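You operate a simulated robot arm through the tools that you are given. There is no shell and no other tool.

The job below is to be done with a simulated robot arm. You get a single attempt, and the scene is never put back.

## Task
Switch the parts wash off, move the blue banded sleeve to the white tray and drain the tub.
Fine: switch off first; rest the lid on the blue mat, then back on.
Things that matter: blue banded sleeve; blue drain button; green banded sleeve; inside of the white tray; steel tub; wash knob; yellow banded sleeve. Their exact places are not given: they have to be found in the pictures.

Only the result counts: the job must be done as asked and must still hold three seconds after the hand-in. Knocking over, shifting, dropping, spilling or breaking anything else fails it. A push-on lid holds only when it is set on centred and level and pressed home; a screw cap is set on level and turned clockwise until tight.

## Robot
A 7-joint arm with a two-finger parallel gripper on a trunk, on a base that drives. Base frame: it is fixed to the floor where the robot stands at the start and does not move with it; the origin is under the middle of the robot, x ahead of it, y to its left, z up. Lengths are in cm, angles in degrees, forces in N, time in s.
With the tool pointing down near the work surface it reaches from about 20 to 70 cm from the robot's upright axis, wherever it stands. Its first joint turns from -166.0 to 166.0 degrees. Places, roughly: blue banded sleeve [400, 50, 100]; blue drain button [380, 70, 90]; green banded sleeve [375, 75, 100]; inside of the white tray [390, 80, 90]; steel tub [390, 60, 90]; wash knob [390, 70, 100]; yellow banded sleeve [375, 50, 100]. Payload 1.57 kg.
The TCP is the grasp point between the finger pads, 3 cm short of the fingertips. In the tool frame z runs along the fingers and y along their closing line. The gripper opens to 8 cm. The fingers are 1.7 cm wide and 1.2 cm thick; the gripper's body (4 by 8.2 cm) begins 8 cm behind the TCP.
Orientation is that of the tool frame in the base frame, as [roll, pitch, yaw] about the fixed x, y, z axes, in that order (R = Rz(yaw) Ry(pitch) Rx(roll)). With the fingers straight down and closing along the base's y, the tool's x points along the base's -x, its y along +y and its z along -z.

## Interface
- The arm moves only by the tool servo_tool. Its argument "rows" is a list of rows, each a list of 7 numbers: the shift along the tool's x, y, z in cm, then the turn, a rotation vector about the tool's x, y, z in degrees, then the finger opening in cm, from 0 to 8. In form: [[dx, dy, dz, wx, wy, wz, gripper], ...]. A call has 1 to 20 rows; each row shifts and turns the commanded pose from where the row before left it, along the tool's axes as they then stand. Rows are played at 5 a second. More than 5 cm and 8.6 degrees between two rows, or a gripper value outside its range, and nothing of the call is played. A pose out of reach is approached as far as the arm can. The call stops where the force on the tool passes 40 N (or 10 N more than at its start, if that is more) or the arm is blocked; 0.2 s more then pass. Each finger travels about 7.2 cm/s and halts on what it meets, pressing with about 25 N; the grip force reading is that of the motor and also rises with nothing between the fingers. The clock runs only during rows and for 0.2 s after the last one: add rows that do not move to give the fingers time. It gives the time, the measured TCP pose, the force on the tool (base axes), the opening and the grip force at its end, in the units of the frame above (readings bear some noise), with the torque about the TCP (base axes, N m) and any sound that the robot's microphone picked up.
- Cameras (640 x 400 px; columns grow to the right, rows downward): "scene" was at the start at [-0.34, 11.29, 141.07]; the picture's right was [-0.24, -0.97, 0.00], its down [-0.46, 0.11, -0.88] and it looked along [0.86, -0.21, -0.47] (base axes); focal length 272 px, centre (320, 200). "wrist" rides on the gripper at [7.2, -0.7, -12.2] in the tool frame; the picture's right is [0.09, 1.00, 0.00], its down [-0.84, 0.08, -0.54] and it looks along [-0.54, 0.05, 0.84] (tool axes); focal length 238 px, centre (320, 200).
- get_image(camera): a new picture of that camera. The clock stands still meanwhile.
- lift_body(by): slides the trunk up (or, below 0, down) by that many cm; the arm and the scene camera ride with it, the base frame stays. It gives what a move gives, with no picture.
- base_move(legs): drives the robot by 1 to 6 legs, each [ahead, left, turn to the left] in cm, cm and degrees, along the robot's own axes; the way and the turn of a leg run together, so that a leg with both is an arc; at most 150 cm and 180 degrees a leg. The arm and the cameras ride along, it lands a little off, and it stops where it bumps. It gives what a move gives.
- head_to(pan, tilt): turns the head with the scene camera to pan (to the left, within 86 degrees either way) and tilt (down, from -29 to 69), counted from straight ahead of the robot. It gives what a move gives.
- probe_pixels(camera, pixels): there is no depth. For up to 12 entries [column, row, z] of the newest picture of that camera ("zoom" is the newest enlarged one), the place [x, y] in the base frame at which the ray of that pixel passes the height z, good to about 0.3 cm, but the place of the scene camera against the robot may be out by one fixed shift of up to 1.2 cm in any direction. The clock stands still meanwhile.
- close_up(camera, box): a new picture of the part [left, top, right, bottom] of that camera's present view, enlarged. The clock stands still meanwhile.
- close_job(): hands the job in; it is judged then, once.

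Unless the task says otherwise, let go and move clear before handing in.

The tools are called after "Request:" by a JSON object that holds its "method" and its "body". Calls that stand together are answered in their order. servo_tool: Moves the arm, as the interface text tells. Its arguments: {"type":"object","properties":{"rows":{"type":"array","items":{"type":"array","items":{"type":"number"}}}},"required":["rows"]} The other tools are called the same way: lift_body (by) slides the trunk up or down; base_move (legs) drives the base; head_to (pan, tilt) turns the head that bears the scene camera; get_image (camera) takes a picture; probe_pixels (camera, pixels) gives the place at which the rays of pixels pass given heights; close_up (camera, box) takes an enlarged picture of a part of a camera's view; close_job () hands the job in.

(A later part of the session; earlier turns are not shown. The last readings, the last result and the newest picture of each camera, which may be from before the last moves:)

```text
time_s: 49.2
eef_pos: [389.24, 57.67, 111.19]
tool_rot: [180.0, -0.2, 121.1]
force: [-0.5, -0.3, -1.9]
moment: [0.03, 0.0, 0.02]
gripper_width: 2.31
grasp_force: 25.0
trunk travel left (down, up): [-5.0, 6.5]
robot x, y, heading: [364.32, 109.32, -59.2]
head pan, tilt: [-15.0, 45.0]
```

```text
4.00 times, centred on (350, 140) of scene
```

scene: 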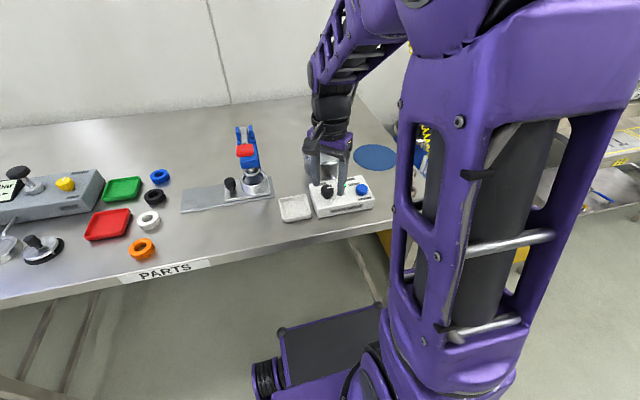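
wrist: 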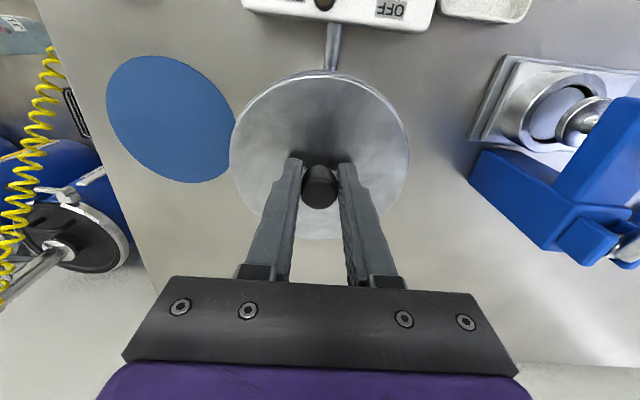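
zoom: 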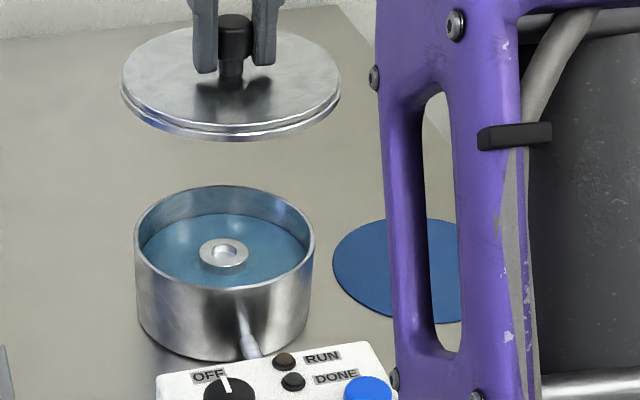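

The sleeve stands in blue water inside the tub with its rim at (224,255). I'll carry the lid over the blue mat.

Request:
{"method": "servo_tool", "body": {"rows": [[-0.2, -3.1, 0, 0, 0, 0, 1], [-0.2, -3.1, 0, 0, 0, 0, 1], [-0.25, -3.1, 0, 0, 0, 0, 1], [-0.25, -3.1, 0, 0, 0, 0, 1], [-0.25, -3.06, 0, 0, 0, 0, 1], [0, 0, 0, 0, 0, 0, 1], [0, 0, 3, 0, 0, 0, 1], [0, 0, 3, 0, 0, 0, 1], [0, 0, 3, 0, 0, 0, 1], [0, 0, 3, 0, 0, 0, 1], [0, 0, 0, 0, 0, 0, 1], [0, 0, 0, 0, 0, 0, 1]]}}

Request:
{"method": "get_image", "body": {"camera": "wrist"}}

Request:
{"method": "get_image", "body": {"camera": "scene"}}

```text
time_s: 51.8
eef_pos: [376.47, 48.65, 99.12]
tool_rot: [179.8, -0.3, 121.2]
force: [-0.5, -0.2, -1.3]
moment: [0.0, 0.03, -0.02]
gripper_width: 2.32
grasp_force: 25.1
trunk travel left (down, up): [-5.0, 6.5]
robot x, y, heading: [364.67, 109.25, -58.7]
head pan, tilt: [-15.0, 45.0]
```

```text
taken
```

wrist: 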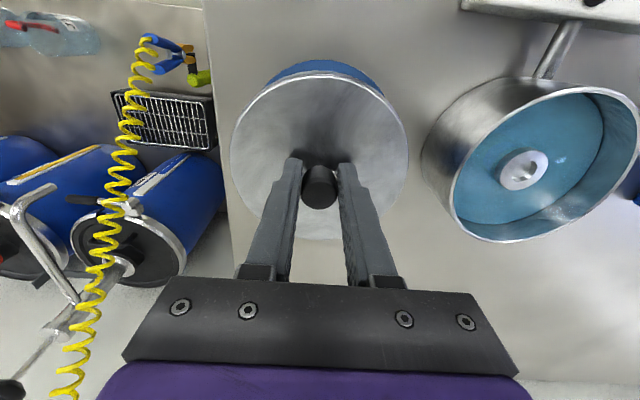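

```text
taken
```

scene: 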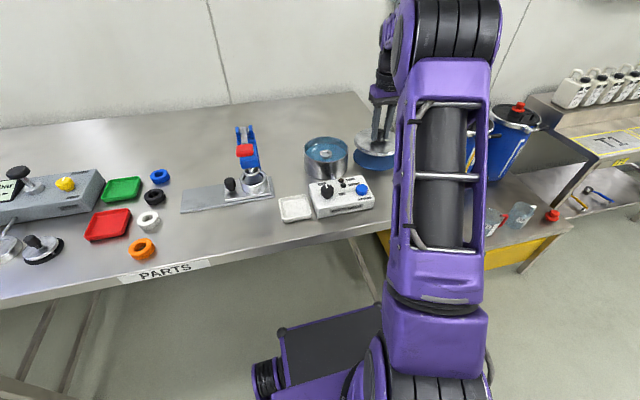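

The lid hangs above the mat (mat edge visible at (325,65)), the open tub is at (540,165). I'll lower it gently, checking the force.

Request:
{"method": "servo_tool", "body": {"rows": [[0, 0, 0.8, 0, 0, 0, 1], [0, 0, 0.8, 0, 0, 0, 1], [0, 0, 0.8, 0, 0, 0, 1], [0, 0, 0.8, 0, 0, 0, 1], [0, 0, 0.5, 0, 0, 0, 1], [0, 0, 0, 0, 0, 0, 1]]}}

Request:
{"method": "get_image", "body": {"camera": "wrist"}}

Request:
{"method": "close_up", "body": {"camera": "scene", "box": [330, 80, 440, 180]}}

```text
time_s: 53.2
eef_pos: [376.43, 48.71, 95.35]
tool_rot: [-180.0, -0.3, 121.2]
force: [-0.1, 0.0, -1.8]
moment: [0.01, 0.01, 0.01]
gripper_width: 2.31
grasp_force: 24.8
trunk travel left (down, up): [-5.0, 6.5]
robot x, y, heading: [364.59, 109.41, -59.0]
head pan, tilt: [-15.0, 45.0]
```

```text
taken
```

wrist: 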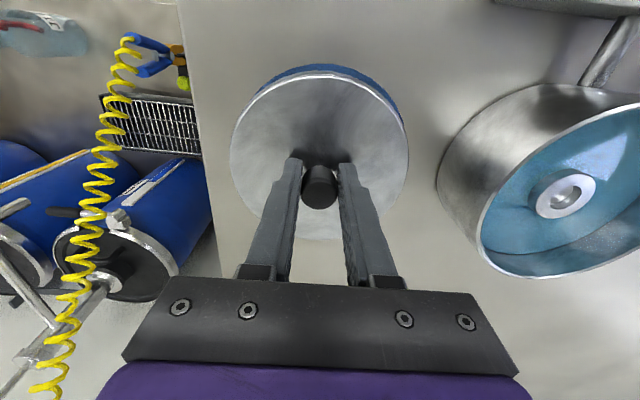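

```text
4.00 times, centred on (385, 130) of scene
```

zoom: 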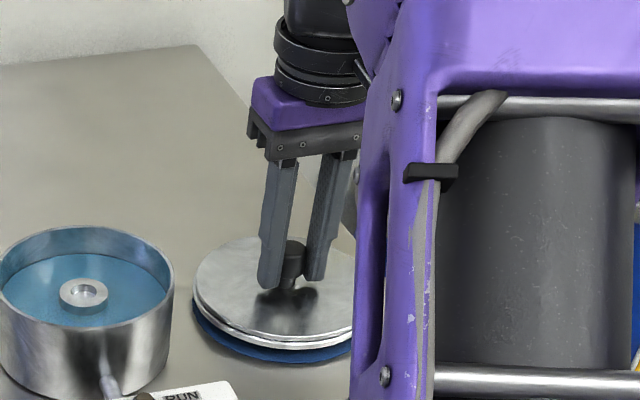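

The lid is about 1 cm above the mat, slightly off toward picture-left at (320) versus mat centre (330). I'll nudge 0.3 cm and lower in small steps.

Request:
{"method": "servo_tool", "body": {"rows": [[0, 0.3, 0.2, 0, 0, 0, 1], [0, 0, 0.2, 0, 0, 0, 1], [0, 0, 0.2, 0, 0, 0, 1], [0, 0, 0.15, 0, 0, 0, 1], [0, 0, 0, 0, 0, 0, 1]]}}

Request:
{"method": "close_up", "body": {"camera": "scene", "box": [330, 80, 440, 180]}}

```text
time_s: 54.4
eef_pos: [376.79, 48.95, 94.63]
tool_rot: [180.0, -0.4, 121.2]
force: [-0.6, 0.5, -1.5]
moment: [0.01, 0.0, -0.01]
gripper_width: 2.32
grasp_force: 25.2
trunk travel left (down, up): [-5.0, 6.5]
robot x, y, heading: [364.6, 109.37, -58.9]
head pan, tilt: [-15.0, 45.0]
```

```text
4.00 times, centred on (385, 130) of scene
```

zoom: 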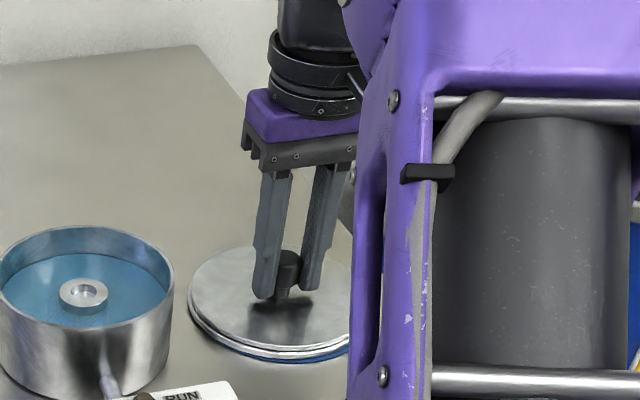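

Still free-hanging (force −1.5 N). I'll continue in small steps.

Request:
{"method": "servo_tool", "body": {"rows": [[0, 0, 0.15, 0, 0, 0, 1], [0, 0, 0.15, 0, 0, 0, 1], [0, 0, 0, 0, 0, 0, 1]]}}

Request:
{"method": "servo_tool", "body": {"rows": [[0, 0, 0.15, 0, 0, 0, 1], [0, 0, 0.1, 0, 0, 0, 1], [0, 0, 0, 0, 0, 0, 1]]}}

Request:
{"method": "close_up", "body": {"camera": "scene", "box": [330, 80, 440, 180]}}

```text
time_s: 55.2
eef_pos: [376.76, 48.95, 94.61]
tool_rot: [-180.0, -0.1, 121.3]
force: [-0.1, 0.3, 12.3]
moment: [0.49, 0.26, 0.03]
gripper_width: 2.31
grasp_force: 24.9
trunk travel left (down, up): [-5.0, 6.5]
robot x, y, heading: [364.33, 109.27, -58.9]
head pan, tilt: [-15.0, 45.0]
```

```text
time_s: 56.0
eef_pos: [376.83, 48.99, 94.46]
tool_rot: [-179.9, 0.1, 121.2]
force: [2.4, -4.9, 28.8]
moment: [-0.24, -0.08, 0.01]
gripper_width: 2.34
grasp_force: 24.8
trunk travel left (down, up): [-5.0, 6.5]
robot x, y, heading: [364.46, 109.22, -58.8]
head pan, tilt: [-15.0, 45.0]
```

```text
4.00 times, centred on (385, 130) of scene
```

zoom: 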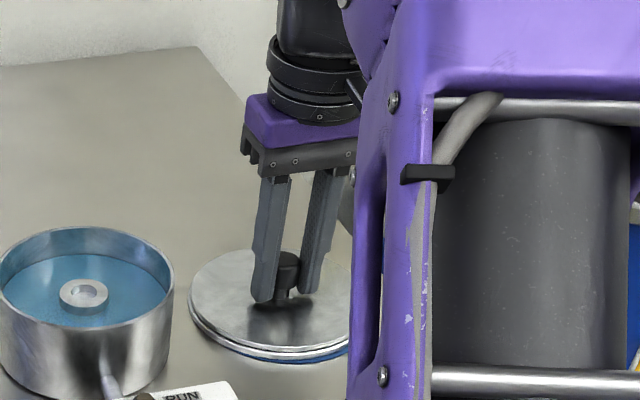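

The lid touches down at TCP z≈94.6 (28.8 N now). I'll ease the push, open the fingers and lift clear.

Request:
{"method": "servo_tool", "body": {"rows": [[0, 0, -0.3, 0, 0, 0, 1], [0, 0, -0.1, 0, 0, 0, 1], [0, 0, 0, 0, 0, 0, 5], [0, 0, 0, 0, 0, 0, 5], [0, 0, 0, 0, 0, 0, 5]]}}

Request:
{"method": "servo_tool", "body": {"rows": [[0, 0, -1.5, 0, 0, 0, 5], [0, 0, -2.5, 0, 0, 0, 5], [0, 0, -3, 0, 0, 0, 5], [0, 0, -3, 0, 0, 0, 5], [0, 0, -3, 0, 0, 0, 5], [0, 0, -3, 0, 0, 0, 5], [0, 0, -3, 0, 0, 0, 6], [0, 0, 0, 0, 0, 0, 6], [0, 0, 0, 0, 0, 0, 6]]}}

Request:
{"method": "get_image", "body": {"camera": "wrist"}}

```text
time_s: 57.2
eef_pos: [376.73, 48.95, 94.49]
tool_rot: [-180.0, -0.3, 121.2]
force: [-0.1, -0.5, 0.1]
moment: [0.02, -0.03, -0.02]
gripper_width: 5.01
grasp_force: 0.1
trunk travel left (down, up): [-5.0, 6.5]
robot x, y, heading: [364.53, 109.26, -58.6]
head pan, tilt: [-15.0, 45.0]
```

```text
time_s: 59.2
eef_pos: [376.9, 48.81, 113.49]
tool_rot: [-180.0, -0.2, 121.3]
force: [0.7, 0.4, 0.7]
moment: [0.0, 0.01, -0.03]
gripper_width: 6.01
grasp_force: 0.0
trunk travel left (down, up): [-5.0, 6.5]
robot x, y, heading: [364.26, 109.52, -58.7]
head pan, tilt: [-15.0, 45.0]
```

```text
taken
```

wrist: 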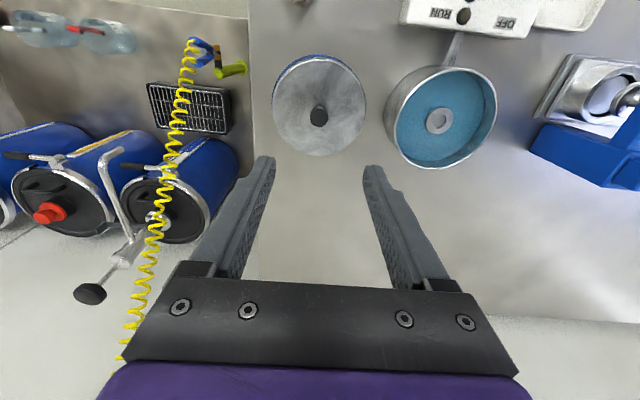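

The lid rests on the mat at (319,105). Now I move over the open tub (sleeve rim at (437,120)).

Request:
{"method": "servo_tool", "body": {"rows": [[0.28, 3.77, 0, 0, 0, 0, 6], [0.28, 3.77, 0, 0, 0, 0, 6], [0.28, 3.77, 0, 0, 0, 0, 6], [0.3, 3.77, 0, 0, 0, 0, 6], [0, 0, 0, 0, 0, 0, 6], [0, 0, 0, 0, 0, 0, 6]]}}

Request:
{"method": "get_image", "body": {"camera": "wrist"}}

Request:
{"method": "close_up", "body": {"camera": "wrist", "box": [250, 50, 400, 170]}}

Request:
{"method": "close_up", "body": {"camera": "scene", "box": [280, 110, 400, 220]}}

```text
time_s: 60.6
eef_pos: [389.24, 57.55, 113.57]
tool_rot: [180.0, -0.3, 121.2]
force: [0.1, 0.1, -0.1]
moment: [-0.02, -0.01, 0.0]
gripper_width: 6.0
grasp_force: 0.0
trunk travel left (down, up): [-5.0, 6.5]
robot x, y, heading: [364.61, 109.72, -59.0]
head pan, tilt: [-15.0, 45.0]
```

```text
taken
```

wrist: 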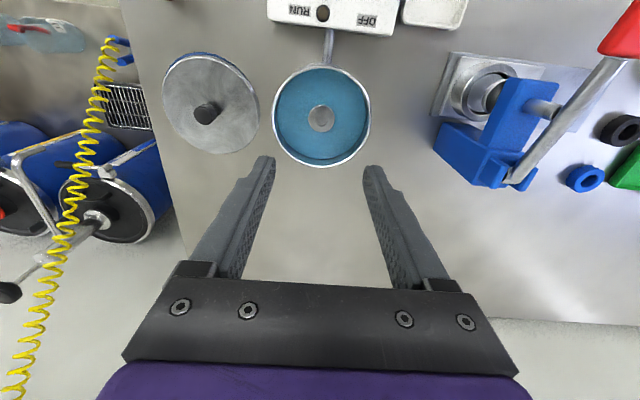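

```text
3.33 times, centred on (325, 110) of wrist
```

zoom: 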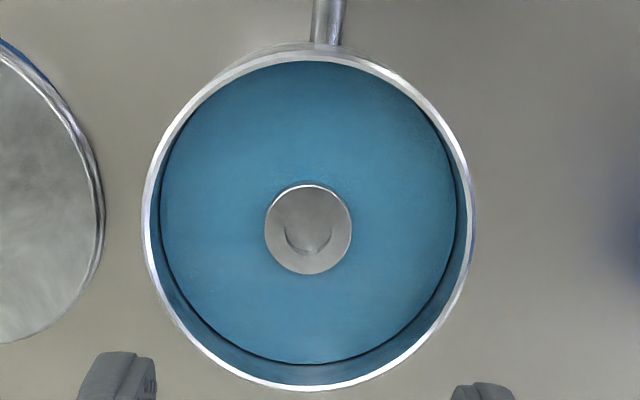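

```text
3.64 times, centred on (340, 165) of scene
```

zoom: 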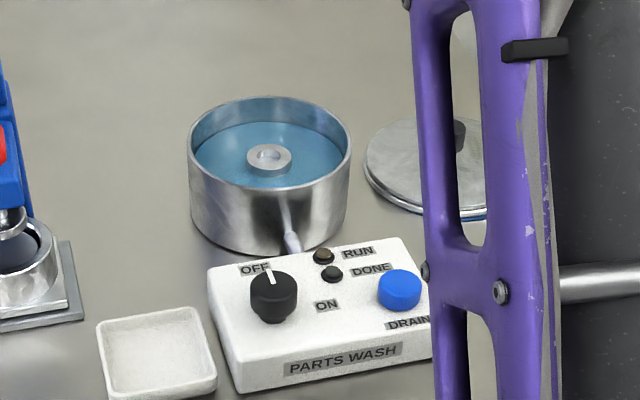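

The sleeve stands near the tub centre, top flange at about (321,119) in the wrist view. I'll probe it, the tub rim, and the tray.

Request:
{"method": "probe_pixels", "body": {"camera": "wrist", "pixels": [[321.4, 119, 94], [321.4, 119, 95], [321.4, 119, 96], [308.3, 119, 95], [334.5, 119, 95], [272.5, 117, 96.3], [371.5, 117, 96.3], [322, 66, 96.3], [322, 167, 96.3]]}}

Request:
{"method": "close_up", "body": {"camera": "scene", "box": [310, 125, 370, 165]}}

Request:
{"method": "probe_pixels", "body": {"camera": "scene", "pixels": [[326, 153, 95]]}}

```text
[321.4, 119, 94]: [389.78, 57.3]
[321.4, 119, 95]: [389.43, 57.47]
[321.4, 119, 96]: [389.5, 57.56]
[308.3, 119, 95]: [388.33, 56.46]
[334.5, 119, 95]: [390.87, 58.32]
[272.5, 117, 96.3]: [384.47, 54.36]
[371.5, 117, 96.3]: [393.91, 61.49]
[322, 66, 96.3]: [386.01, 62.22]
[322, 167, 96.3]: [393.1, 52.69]
```

```text
10.00 times, centred on (340, 145) of scene
```

zoom: 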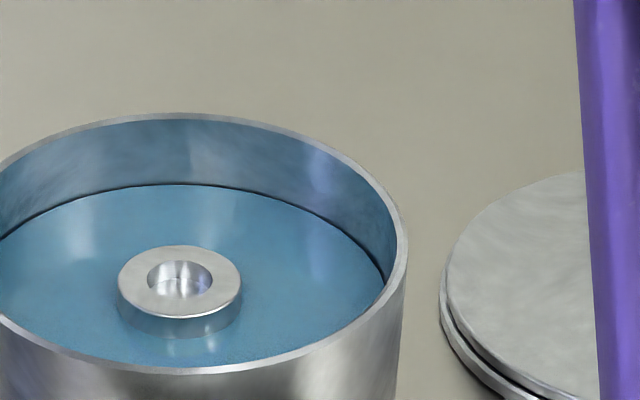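

```text
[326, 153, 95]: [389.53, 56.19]
```

The sleeve is at about (389.55,57.4), flange roughly 3.1 cm wide, top near z=95. I'll align and go down to z≈101 for a closer look.

Request:
{"method": "servo_tool", "body": {"rows": [[-0.3, 0.2, 3, 0, 0, 0, 5], [0, 0, 3, 0, 0, 0, 5], [0, 0, 3, 0, 0, 0, 5], [0, 0, 3, 0, 0, 0, 5], [0, 0, 0, 0, 0, 0, 5], [0, 0, 0, 0, 0, 0, 5]]}}

Request:
{"method": "get_image", "body": {"camera": "wrist"}}

Request:
{"method": "close_up", "body": {"camera": "wrist", "box": [240, 90, 400, 210]}}

```text
time_s: 62.0
eef_pos: [389.43, 57.61, 101.59]
tool_rot: [-179.9, -0.3, 121.1]
force: [0.0, 0.6, -0.5]
moment: [-0.01, -0.01, 0.0]
gripper_width: 5.0
grasp_force: 0.1
trunk travel left (down, up): [-5.0, 6.5]
robot x, y, heading: [364.25, 109.62, -58.6]
head pan, tilt: [-15.0, 45.0]
```

```text
taken
```

wrist: 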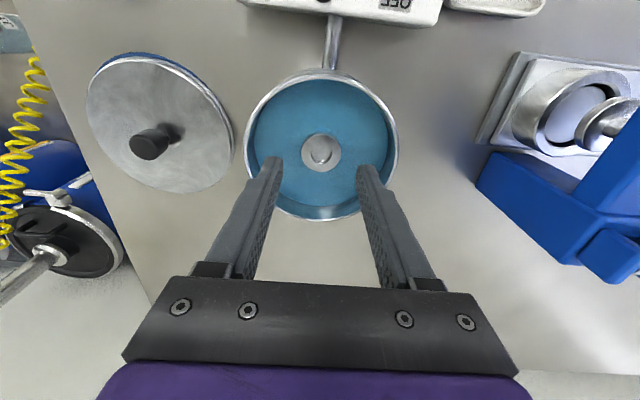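

```text
3.33 times, centred on (320, 150) of wrist
```

zoom: 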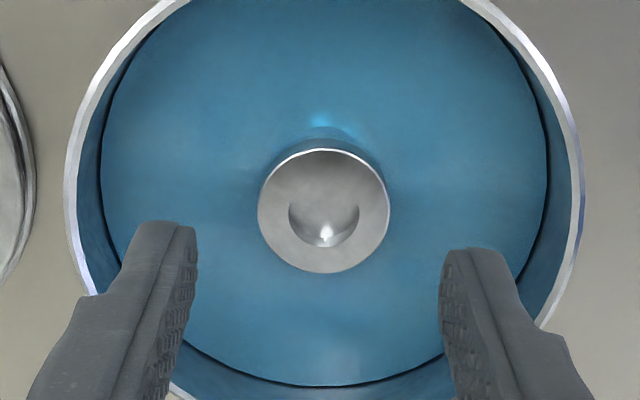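

I'll cross-check the sleeve's top height and position with this nearer view.

Request:
{"method": "probe_pixels", "body": {"camera": "wrist", "pixels": [[320.9, 153, 94], [320.9, 153, 95], [320.9, 153, 96], [301, 153, 95], [341, 153, 95]]}}

```text
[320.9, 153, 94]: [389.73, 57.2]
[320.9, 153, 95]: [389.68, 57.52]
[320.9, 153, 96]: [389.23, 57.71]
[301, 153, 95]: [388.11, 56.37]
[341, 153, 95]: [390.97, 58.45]
```

The sleeve top is at z≈95 and centred under the tool. I'll lower so the tips reach about z=92 and close on the sleeve.

Request:
{"method": "servo_tool", "body": {"rows": [[-0.15, 0, 1.5, 0, 0, 0, 5], [0, 0, 1.5, 0, 0, 0, 5], [0, 0, 1.5, 0, 0, 0, 5], [0, 0, 1.2, 0, 0, 0, 5], [0, 0, 0.9, 0, 0, 0, 5], [0, 0, 0, 0, 0, 0, 5]]}}

Request:
{"method": "close_up", "body": {"camera": "wrist", "box": [220, 110, 420, 260]}}

Request:
{"method": "close_up", "body": {"camera": "scene", "box": [290, 90, 410, 190]}}

```text
time_s: 63.4
eef_pos: [389.53, 57.35, 94.82]
tool_rot: [-180.0, -0.2, 121.2]
force: [-0.2, 0.3, -0.7]
moment: [-0.02, 0.01, -0.02]
gripper_width: 4.99
grasp_force: 0.1
trunk travel left (down, up): [-5.0, 6.5]
robot x, y, heading: [364.96, 109.26, -59.0]
head pan, tilt: [-15.0, 45.0]
```

```text
2.67 times, centred on (320, 185) of wrist
```

zoom: 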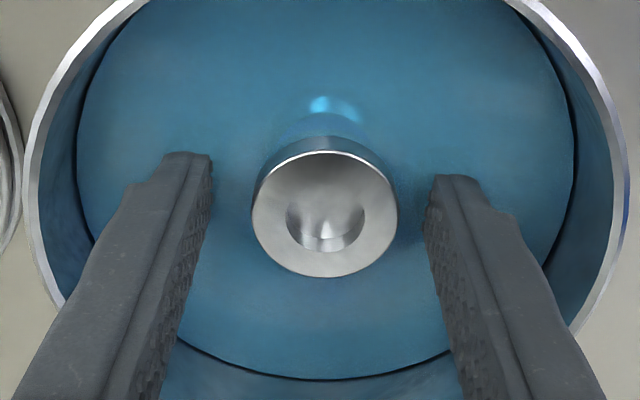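

```text
4.00 times, centred on (350, 140) of scene
```

zoom: 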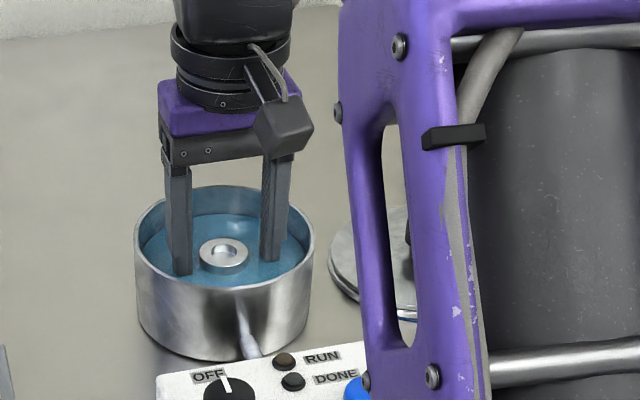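

The sleeve top (325,215 in zoom) is level with and centred on the grasp point. I'll close and lift straight up.

Request:
{"method": "servo_tool", "body": {"rows": [[0, 0, 0, 0, 0, 0, 2], [0, 0, 0, 0, 0, 0, 2], [0, 0, 0, 0, 0, 0, 2]]}}

Request:
{"method": "servo_tool", "body": {"rows": [[0, 0, -0.5, 0, 0, 0, 2], [0, 0, -1, 0, 0, 0, 2], [0, 0, -1.5, 0, 0, 0, 2], [0, 0, -2, 0, 0, 0, 2], [0, 0, -2, 0, 0, 0, 2], [0, 0, -2, 0, 0, 0, 2], [0, 0, -2, 0, 0, 0, 2], [0, 0, -2, 0, 0, 0, 2], [0, 0, 0, 0, 0, 0, 2]]}}

Request:
{"method": "get_image", "body": {"camera": "wrist"}}

Request:
{"method": "close_up", "body": {"camera": "scene", "box": [290, 90, 410, 190]}}

```text
time_s: 64.2
eef_pos: [389.48, 57.3, 94.9]
tool_rot: [-180.0, -0.3, 121.2]
force: [0.5, -0.5, -0.4]
moment: [0.03, 0.02, 0.0]
gripper_width: 3.31
grasp_force: 25.0
trunk travel left (down, up): [-5.0, 6.5]
robot x, y, heading: [364.4, 109.28, -58.7]
head pan, tilt: [-15.0, 45.0]
```

```text
time_s: 66.2
eef_pos: [389.53, 57.25, 107.97]
tool_rot: [-180.0, -0.2, 121.1]
force: [-0.4, -0.6, -1.1]
moment: [0.04, 0.02, -0.03]
gripper_width: 3.3
grasp_force: 25.2
trunk travel left (down, up): [-5.0, 6.5]
robot x, y, heading: [364.36, 109.2, -58.8]
head pan, tilt: [-15.0, 45.0]
```

```text
taken
```

wrist: 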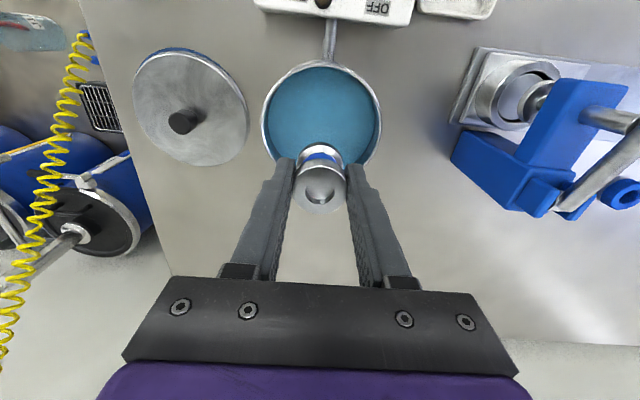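

```text
4.00 times, centred on (350, 140) of scene
```

zoom: 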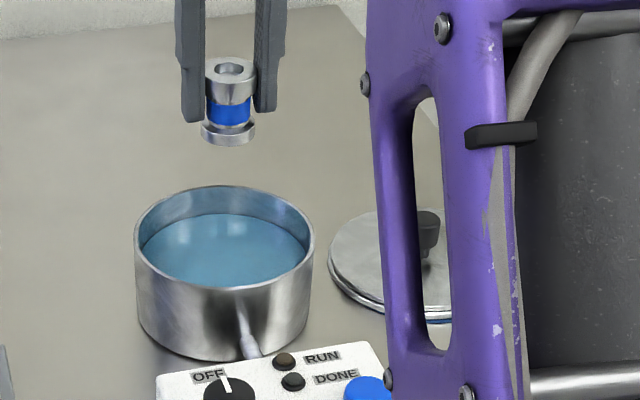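

The blue banded sleeve is held upright. I'll carry it across to above the white tray at about (392.8,76).

Request:
{"method": "servo_tool", "body": {"rows": [[2.4, 2.08, 0, 0, 0, 0, 2], [2.4, 2.08, 0, 0, 0, 0, 2], [2.4, 2.08, 0, 0, 0, 0, 2], [2.4, 2.08, 0, 0, 0, 0, 2], [2.4, 2.08, 0, 0, 0, 0, 2], [2.38, 2.07, 0, 0, 0, 0, 2], [0, 0, 0, 0, 0, 0, 2], [0, 0, 0, 0, 0, 0, 2]]}}

Request:
{"method": "get_image", "body": {"camera": "wrist"}}

Request:
{"method": "close_up", "body": {"camera": "scene", "box": [250, 130, 380, 230]}}

```text
time_s: 68.0
eef_pos: [392.7, 76.15, 108.0]
tool_rot: [-180.0, -0.2, 121.1]
force: [0.4, 0.9, -1.6]
moment: [-0.02, -0.02, -0.02]
gripper_width: 3.3
grasp_force: 25.4
trunk travel left (down, up): [-5.0, 6.5]
robot x, y, heading: [364.41, 109.1, -58.7]
head pan, tilt: [-15.0, 45.0]
```

```text
taken
```

wrist: 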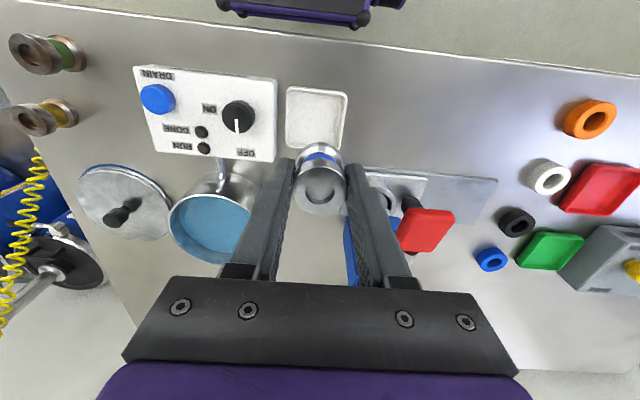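

```text
4.00 times, centred on (315, 180) of scene
```

zoom: 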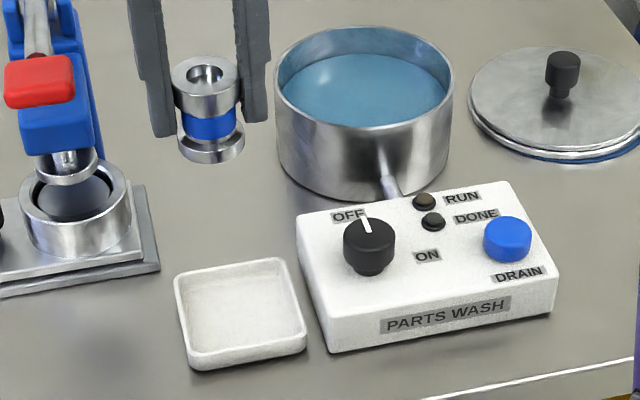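

The sleeve hangs above the tray; I'll probe the tray's visible corners from this view to fix its centre.

Request:
{"method": "probe_pixels", "body": {"camera": "wrist", "pixels": [[287, 87, 91], [348, 93, 91], [339, 151, 91], [285, 146, 91], [290, 90, 91], [345, 96, 91]]}}

Request:
{"method": "probe_pixels", "body": {"camera": "zoom", "pixels": [[240, 310, 90]]}}

Request:
{"method": "close_up", "body": {"camera": "wrist", "box": [260, 70, 380, 170]}}

```text
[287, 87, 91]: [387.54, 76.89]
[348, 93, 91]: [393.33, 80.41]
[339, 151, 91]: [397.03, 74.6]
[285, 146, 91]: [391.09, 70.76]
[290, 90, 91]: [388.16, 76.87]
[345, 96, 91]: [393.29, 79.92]
```

```text
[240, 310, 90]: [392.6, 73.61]
```

```text
4.00 times, centred on (320, 120) of wrist
```

zoom: 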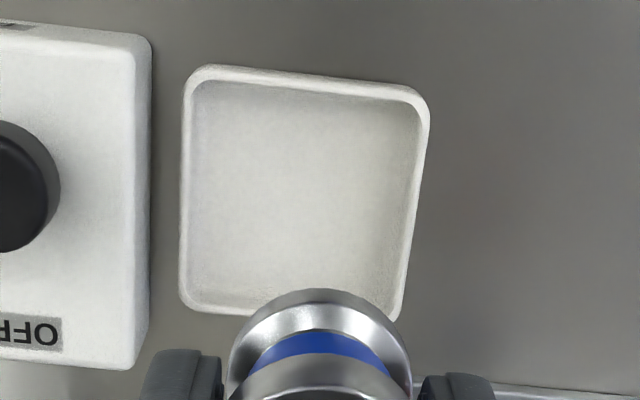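

The tray centre comes out at about (392.3,75.65). I'll shift slightly and lower the sleeve to just above the tray floor.

Request:
{"method": "servo_tool", "body": {"rows": [[-0.26, -0.6, 2, 0, 0, 0, 2], [0, 0, 2.5, 0, 0, 0, 2], [0, 0, 2.5, 0, 0, 0, 2], [0, 0, 2.0, 0, 0, 0, 2], [0, 0, 1.5, 0, 0, 0, 2], [0, 0, 1.0, 0, 0, 0, 2], [0, 0, 0, 0, 0, 0, 2]]}}

Request:
{"method": "close_up", "body": {"camera": "scene", "box": [250, 140, 370, 230]}}

Request:
{"method": "get_image", "body": {"camera": "wrist"}}

```text
time_s: 69.6
eef_pos: [392.21, 75.52, 96.54]
tool_rot: [-180.0, -0.1, 121.2]
force: [-0.1, -0.2, -1.2]
moment: [0.03, -0.01, 0.01]
gripper_width: 3.29
grasp_force: 24.7
trunk travel left (down, up): [-5.0, 6.5]
robot x, y, heading: [364.48, 109.68, -58.6]
head pan, tilt: [-15.0, 45.0]
```

```text
4.44 times, centred on (310, 185) of scene
```

zoom: 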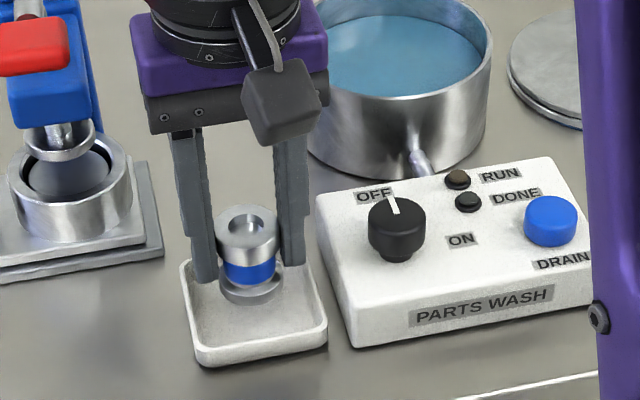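

```text
taken
```

wrist: 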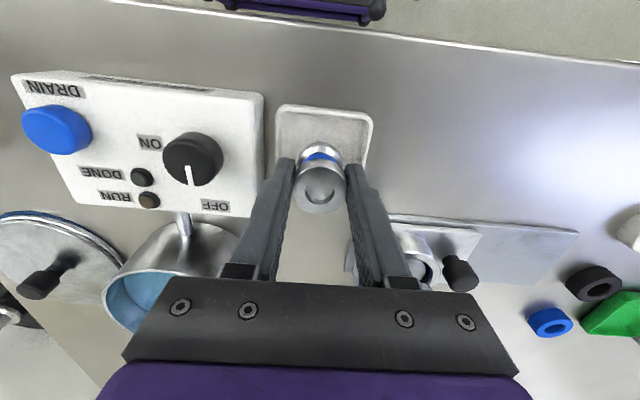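

The sleeve is over the tray's middle (250,295 versus tray centre (253,312)), still about 1.5 cm up. I'll lower in small steps watching the force.

Request:
{"method": "servo_tool", "body": {"rows": [[0, 0, 0.4, 0, 0, 0, 2], [0, 0, 0.3, 0, 0, 0, 2], [0, 0, 0.3, 0, 0, 0, 2], [0, 0, 0, 0, 0, 0, 2]]}}

Request:
{"method": "servo_tool", "body": {"rows": [[0, 0, 0.2, 0, 0, 0, 2], [0, 0, 0.1, 0, 0, 0, 2], [0, 0, 0, 0, 0, 0, 2]]}}

Request:
{"method": "close_up", "body": {"camera": "scene", "box": [250, 140, 370, 230]}}

```text
time_s: 70.6
eef_pos: [392.34, 75.63, 95.52]
tool_rot: [180.0, -0.3, 121.3]
force: [0.5, 0.2, -1.9]
moment: [0.04, 0.0, -0.02]
gripper_width: 3.31
grasp_force: 25.0
trunk travel left (down, up): [-5.0, 6.5]
robot x, y, heading: [364.81, 109.2, -59.0]
head pan, tilt: [-15.0, 45.0]
```

```text
time_s: 71.4
eef_pos: [392.32, 75.68, 95.33]
tool_rot: [180.0, -0.2, 121.2]
force: [-0.1, 0.0, -1.3]
moment: [-0.03, 0.0, -0.01]
gripper_width: 3.27
grasp_force: 25.4
trunk travel left (down, up): [-5.0, 6.5]
robot x, y, heading: [364.6, 109.23, -58.8]
head pan, tilt: [-15.0, 45.0]
```

```text
4.44 times, centred on (310, 185) of scene
```

zoom: 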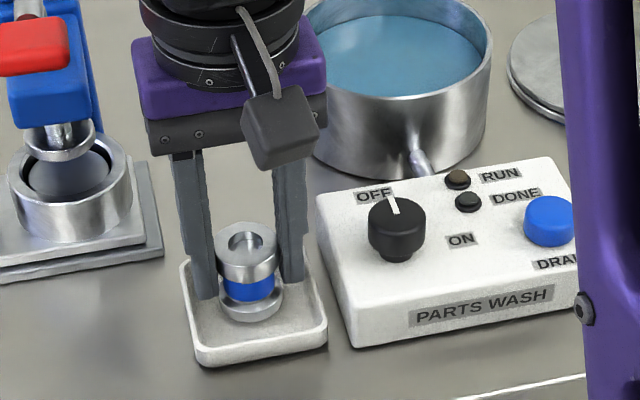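

Not touching yet (force −1.3 N). Lowering a bit more.

Request:
{"method": "servo_tool", "body": {"rows": [[0, 0, 0.15, 0, 0, 0, 2], [0, 0, 0.1, 0, 0, 0, 2], [0, 0, 0, 0, 0, 0, 2]]}}

Request:
{"method": "servo_tool", "body": {"rows": [[0, 0, 0.15, 0, 0, 0, 2], [0, 0, 0, 0, 0, 0, 2]]}}

```text
time_s: 72.2
eef_pos: [392.35, 75.71, 94.96]
tool_rot: [-180.0, -0.1, 121.3]
force: [0.7, -0.4, -1.3]
moment: [-0.01, 0.02, 0.0]
gripper_width: 3.3
grasp_force: 25.0
trunk travel left (down, up): [-5.0, 6.5]
robot x, y, heading: [364.31, 109.38, -58.8]
head pan, tilt: [-15.0, 45.0]
```

```text
time_s: 72.8
eef_pos: [392.37, 75.65, 94.78]
tool_rot: [-180.0, -0.3, 121.1]
force: [-0.3, 0.3, -0.8]
moment: [0.02, 0.0, 0.04]
gripper_width: 3.29
grasp_force: 24.7
trunk travel left (down, up): [-5.0, 6.5]
robot x, y, heading: [364.36, 108.99, -59.0]
head pan, tilt: [-15.0, 45.0]
```

Almost in contact. Another two small steps.

Request:
{"method": "servo_tool", "body": {"rows": [[0, 0, 0.12, 0, 0, 0, 2], [0, 0, 0, 0, 0, 0, 2]]}}

Request:
{"method": "servo_tool", "body": {"rows": [[0, 0, 0.12, 0, 0, 0, 2], [0, 0, 0, 0, 0, 0, 2]]}}

Request:
{"method": "close_up", "body": {"camera": "scene", "box": [270, 170, 340, 225]}}

```text
time_s: 73.4
eef_pos: [392.2, 75.78, 94.83]
tool_rot: [179.9, -0.1, 121.3]
force: [0.4, 0.3, 1.7]
moment: [0.01, 0.01, -0.01]
gripper_width: 3.29
grasp_force: 24.8
trunk travel left (down, up): [-5.0, 6.5]
robot x, y, heading: [364.55, 109.46, -58.7]
head pan, tilt: [-15.0, 45.0]
```

```text
time_s: 74.0
eef_pos: [392.27, 75.6, 94.83]
tool_rot: [-180.0, -0.2, 121.2]
force: [-3.2, 2.6, 15.6]
moment: [0.12, 0.17, -0.03]
gripper_width: 3.31
grasp_force: 24.9
trunk travel left (down, up): [-5.0, 6.5]
robot x, y, heading: [364.57, 109.87, -58.7]
head pan, tilt: [-15.0, 45.0]
```

```text
7.27 times, centred on (305, 198) of scene
```

zoom: 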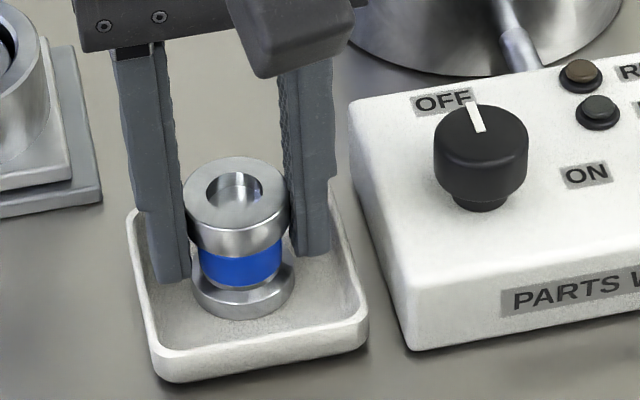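

Contact confirmed (15.6 N), the sleeve stands in the tray. I'll ease off, open just slightly, rise a bit, then open further and lift away.

Request:
{"method": "servo_tool", "body": {"rows": [[0, 0, -0.15, 0, 0, 0, 2], [0, 0, 0, 0, 0, 0, 2], [0, 0, 0, 0, 0, 0, 3.6], [0, 0, 0, 0, 0, 0, 3.6], [0, 0, 0, 0, 0, 0, 3.6]]}}

Request:
{"method": "close_up", "body": {"camera": "scene", "box": [270, 170, 340, 225]}}

Request:
{"method": "get_image", "body": {"camera": "wrist"}}

```text
time_s: 75.2
eef_pos: [392.2, 75.64, 94.76]
tool_rot: [179.9, -0.2, 121.2]
force: [-0.5, -0.2, 0.4]
moment: [0.03, 0.0, 0.04]
gripper_width: 3.59
grasp_force: 0.1
trunk travel left (down, up): [-5.0, 6.5]
robot x, y, heading: [364.55, 109.2, -58.7]
head pan, tilt: [-15.0, 45.0]
```

```text
7.27 times, centred on (305, 198) of scene
```

zoom: 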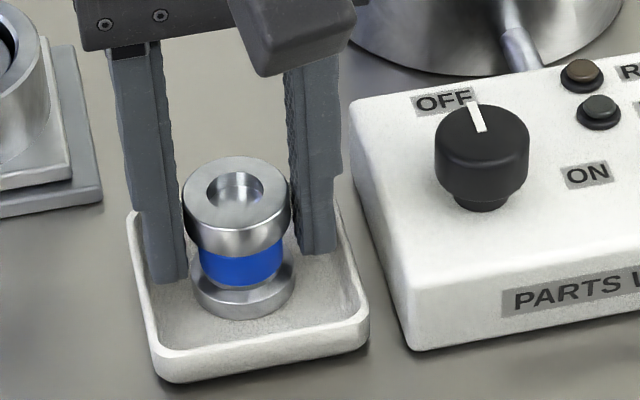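

```text
taken
```

wrist: 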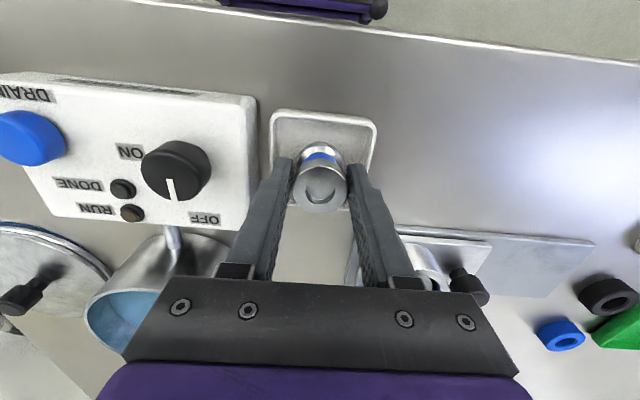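

The sleeve stands free on the tray floor. I'll lift straight up, opening a little more only after the tips clear the rim.

Request:
{"method": "servo_tool", "body": {"rows": [[0, 0, -0.4, 0, 0, 0, 3.7], [0, 0, -0.8, 0, 0, 0, 3.9], [0, 0, -1, 0, 0, 0, 4.4], [0, 0, -1.5, 0, 0, 0, 5], [0, 0, -2.5, 0, 0, 0, 5], [0, 0, -3, 0, 0, 0, 5], [0, 0, -3, 0, 0, 0, 5], [0, 0, -3, 0, 0, 0, 5], [0, 0, -2, 0, 0, 0, 5], [0, 0, 0, 0, 0, 0, 5]]}}

Request:
{"method": "close_up", "body": {"camera": "scene", "box": [260, 130, 400, 225]}}

Request:
{"method": "get_image", "body": {"camera": "wrist"}}

```text
time_s: 77.4
eef_pos: [392.41, 75.65, 111.94]
tool_rot: [180.0, -0.2, 121.2]
force: [-0.1, -0.2, 0.6]
moment: [0.02, -0.01, -0.02]
gripper_width: 5.01
grasp_force: 0.1
trunk travel left (down, up): [-5.0, 6.5]
robot x, y, heading: [364.47, 109.15, -58.9]
head pan, tilt: [-15.0, 45.0]
```

```text
4.21 times, centred on (330, 178) of scene
```

zoom: 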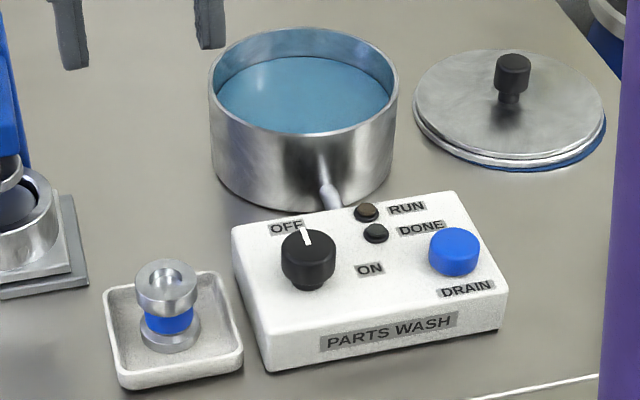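

```text
taken
```

wrist: 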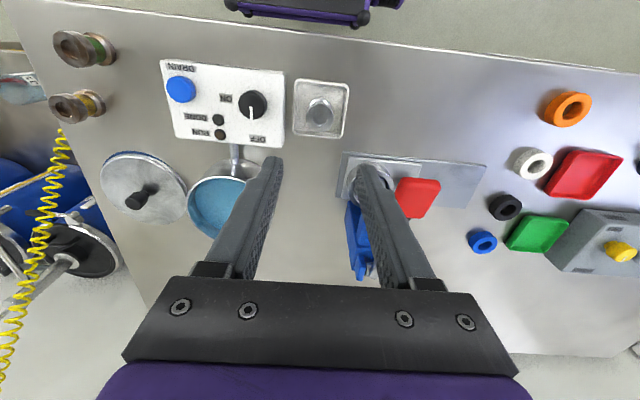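

The sleeve stands upright in the tray (168,305). Next, with closed fingers, I'll move above the blue drain button.

Request:
{"method": "servo_tool", "body": {"rows": [[0.35, -3.2, 0, 0, 0, 0, 3], [0.35, -3.2, 0, 0, 0, 0, 1], [0.35, -3.2, 0, 0, 0, 0, 0], [0.35, -3.2, 0, 0, 0, 0, 0], [0.35, -3.3, 0, 0, 0, 0, 0], [0, 0, 2.5, 0, 0, 0, 0], [0, 0, 2.5, 0, 0, 0, 0], [0, 0, 2.0, 0, 0, 0, 0], [0, 0, 0, 0, 0, 0, 0], [0, 0, 0, 0, 0, 0, 0]]}}

Request:
{"method": "get_image", "body": {"camera": "wrist"}}

Request:
{"method": "close_up", "body": {"camera": "scene", "box": [280, 120, 410, 225]}}

```text
time_s: 79.6
eef_pos: [377.67, 68.95, 104.93]
tool_rot: [-180.0, -0.3, 121.1]
force: [0.1, 0.3, -0.3]
moment: [0.01, -0.01, -0.01]
gripper_width: 0.01
grasp_force: 21.7
trunk travel left (down, up): [-5.0, 6.5]
robot x, y, heading: [364.63, 109.49, -58.6]
head pan, tilt: [-15.0, 45.0]
```

```text
taken
```

wrist: 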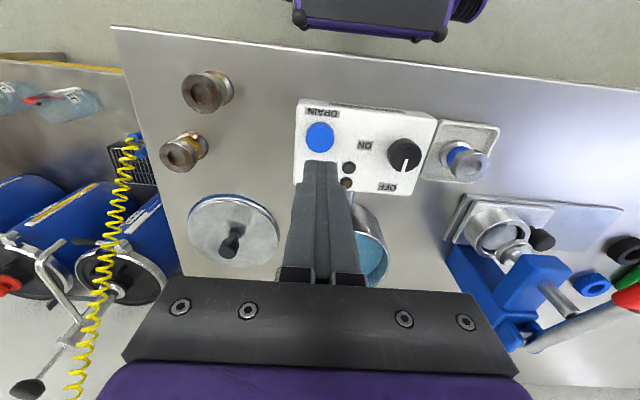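

```text
3.81 times, centred on (345, 172) of scene
```

zoom: 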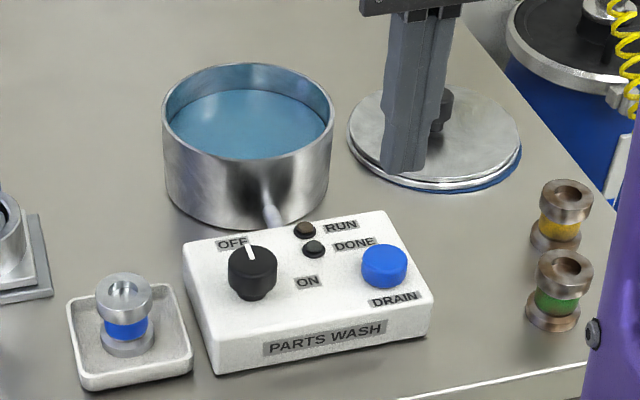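

The button (320,136) is directly beneath the closed fingertips. I'll lower to near it, then press in small steps.

Request:
{"method": "servo_tool", "body": {"rows": [[0, 0, 2, 0, 0, 0, 0], [0, 0, 2, 0, 0, 0, 0], [0, 0, 1.5, 0, 0, 0, 0], [0, 0, 0.5, 0, 0, 0, 0], [0, 0, 0, 0, 0, 0, 0]]}}

Request:
{"method": "close_up", "body": {"camera": "scene", "box": [320, 150, 400, 225]}}

```text
time_s: 80.8
eef_pos: [377.78, 68.65, 98.97]
tool_rot: [-180.0, -0.2, 121.2]
force: [-0.9, 0.6, -0.8]
moment: [0.01, 0.02, 0.02]
gripper_width: 0.01
grasp_force: 21.5
trunk travel left (down, up): [-5.0, 6.5]
robot x, y, heading: [364.57, 109.21, -58.8]
head pan, tilt: [-15.0, 45.0]
```

```text
5.33 times, centred on (360, 188) of scene
```

zoom: 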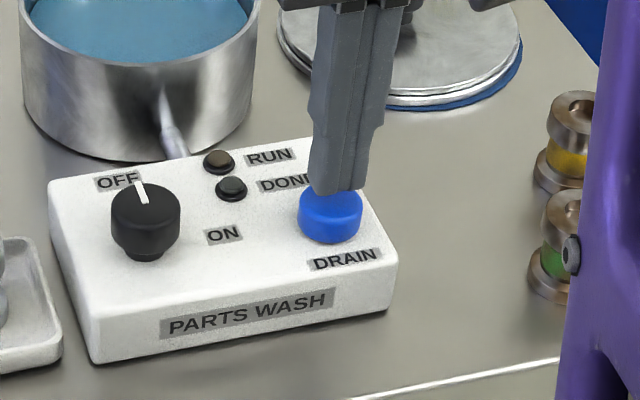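

The tip is about 1 cm above the button. I'll press in small steps.

Request:
{"method": "servo_tool", "body": {"rows": [[0, 0, 0.3, 0, 0, 0, 0], [0, 0, 0.3, 0, 0, 0, 0], [0, 0, 0.3, 0, 0, 0, 0], [0, 0, 0, 0, 0, 0, 0]]}}

Request:
{"method": "servo_tool", "body": {"rows": [[0, 0, 0.2, 0, 0, 0, 0], [0, 0, 0.2, 0, 0, 0, 0], [0, 0, 0, 0, 0, 0, 0]]}}

Request:
{"method": "close_up", "body": {"camera": "scene", "box": [310, 130, 400, 215]}}

```text
time_s: 81.8
eef_pos: [377.65, 68.76, 98.17]
tool_rot: [180.0, -0.2, 121.2]
force: [1.1, -0.2, -0.2]
moment: [-0.03, 0.02, 0.0]
gripper_width: 0.0
grasp_force: 21.5
trunk travel left (down, up): [-5.0, 6.5]
robot x, y, heading: [364.48, 109.46, -59.0]
head pan, tilt: [-15.0, 45.0]
```

```text
time_s: 82.6
eef_pos: [377.6, 68.76, 97.73]
tool_rot: [180.0, -0.3, 121.3]
force: [0.4, -1.0, 1.6]
moment: [-0.05, -0.03, 0.0]
gripper_width: 0.01
grasp_force: 21.1
trunk travel left (down, up): [-5.0, 6.5]
robot x, y, heading: [364.23, 109.76, -58.4]
head pan, tilt: [-15.0, 45.0]
heard: click
```

```text
4.71 times, centred on (355, 172) of scene
```

zoom: 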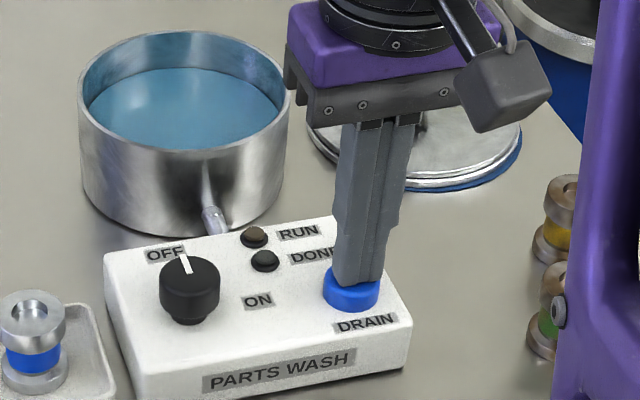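

A click was heard. I'll hold for a second and watch the water level.

Request:
{"method": "servo_tool", "body": {"rows": [[0, 0, 0, 0, 0, 0, 0], [0, 0, 0, 0, 0, 0, 0], [0, 0, 0, 0, 0, 0, 0], [0, 0, 0, 0, 0, 0, 0], [0, 0, 0, 0, 0, 0, 0], [0, 0, 0, 0, 0, 0, 0]]}}

Request:
{"method": "close_up", "body": {"camera": "scene", "box": [310, 130, 400, 215]}}

```text
time_s: 84.0
eef_pos: [377.62, 68.8, 97.73]
tool_rot: [-180.0, -0.2, 121.3]
force: [1.2, -0.5, 1.9]
moment: [-0.02, 0.0, 0.03]
gripper_width: 0.0
grasp_force: 21.3
trunk travel left (down, up): [-5.0, 6.5]
robot x, y, heading: [364.52, 109.31, -59.0]
head pan, tilt: [-15.0, 45.0]
```

```text
4.71 times, centred on (355, 172) of scene
```

zoom: 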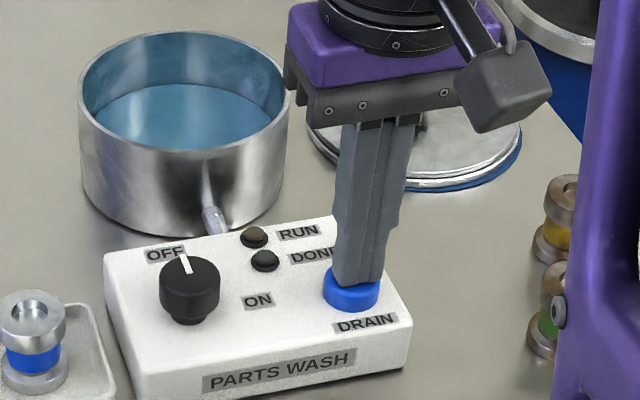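

The water level is falling. I'll keep holding until it is empty.

Request:
{"method": "servo_tool", "body": {"rows": [[0, 0, 0, 0, 0, 0, 0], [0, 0, 0, 0, 0, 0, 0], [0, 0, 0, 0, 0, 0, 0], [0, 0, 0, 0, 0, 0, 0], [0, 0, 0, 0, 0, 0, 0], [0, 0, 0, 0, 0, 0, 0], [0, 0, 0, 0, 0, 0, 0], [0, 0, 0, 0, 0, 0, 0], [0, 0, 0, 0, 0, 0, 0], [0, 0, 0, 0, 0, 0, 0], [0, 0, 0, 0, 0, 0, 0], [0, 0, 0, 0, 0, 0, 0], [0, 0, 0, 0, 0, 0, 0], [0, 0, 0, 0, 0, 0, 0], [0, 0, 0, 0, 0, 0, 0], [0, 0, 0, 0, 0, 0, 0], [0, 0, 0, 0, 0, 0, 0], [0, 0, 0, 0, 0, 0, 0], [0, 0, 0, 0, 0, 0, 0], [0, 0, 0, 0, 0, 0, 0]]}}

Request:
{"method": "close_up", "body": {"camera": "scene", "box": [310, 130, 400, 215]}}

```text
time_s: 88.2
eef_pos: [377.56, 68.78, 97.63]
tool_rot: [180.0, -0.2, 121.2]
force: [0.0, -0.1, 1.6]
moment: [0.0, -0.03, 0.06]
gripper_width: 0.0
grasp_force: 21.2
trunk travel left (down, up): [-5.0, 6.5]
robot x, y, heading: [364.57, 109.21, -59.0]
head pan, tilt: [-15.0, 45.0]
```

```text
4.71 times, centred on (355, 172) of scene
```

zoom: 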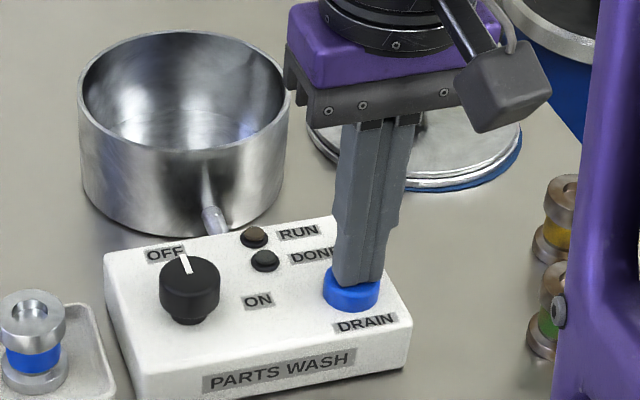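

The tub is empty. I'll lift off the button and move over the lid on the mat.

Request:
{"method": "servo_tool", "body": {"rows": [[0, 0, -1, 0, 0, 0, 0], [0, 0, -3, 0, 0, 0, 0], [0, 0, -3.5, 0, 0, 0, 0], [0, 0, -3.5, 0, 0, 0, 0], [0, 0, -3.3, 0, 0, 0, 2], [-3.3, -2.2, 0, 0, 0, 0, 5], [-3.3, -2.2, 0, 0, 0, 0, 6], [-3.3, -2.2, 0, 0, 0, 0, 6], [-3.3, -2.2, 0, 0, 0, 0, 6], [-3.37, -2.17, 0, 0, 0, 0, 6], [0, 0, 0, 0, 0, 0, 6], [0, 0, 0, 0, 0, 0, 6]]}}

Request:
{"method": "get_image", "body": {"camera": "wrist"}}

Request:
{"method": "close_up", "body": {"camera": "wrist", "box": [250, 40, 500, 190]}}

```text
time_s: 90.8
eef_pos: [376.7, 48.85, 111.74]
tool_rot: [-180.0, -0.3, 121.3]
force: [0.0, 0.4, 0.3]
moment: [-0.01, -0.03, 0.03]
gripper_width: 5.96
grasp_force: 0.1
trunk travel left (down, up): [-5.0, 6.5]
robot x, y, heading: [364.45, 109.25, -58.7]
head pan, tilt: [-15.0, 45.0]
```

```text
taken
```

wrist: 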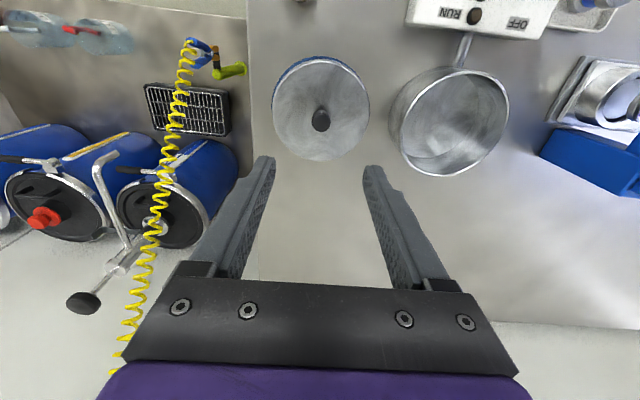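

```text
2.56 times, centred on (375, 115) of wrist
```

zoom: 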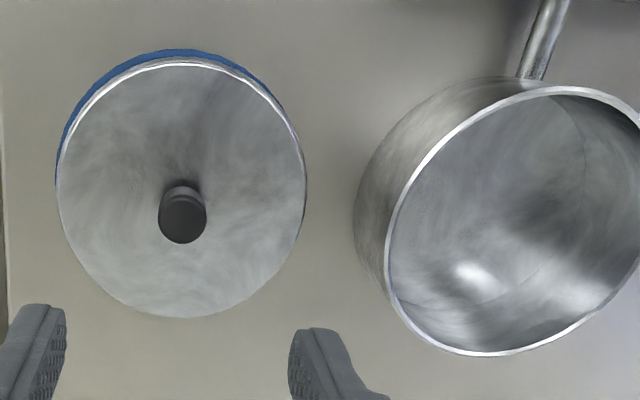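

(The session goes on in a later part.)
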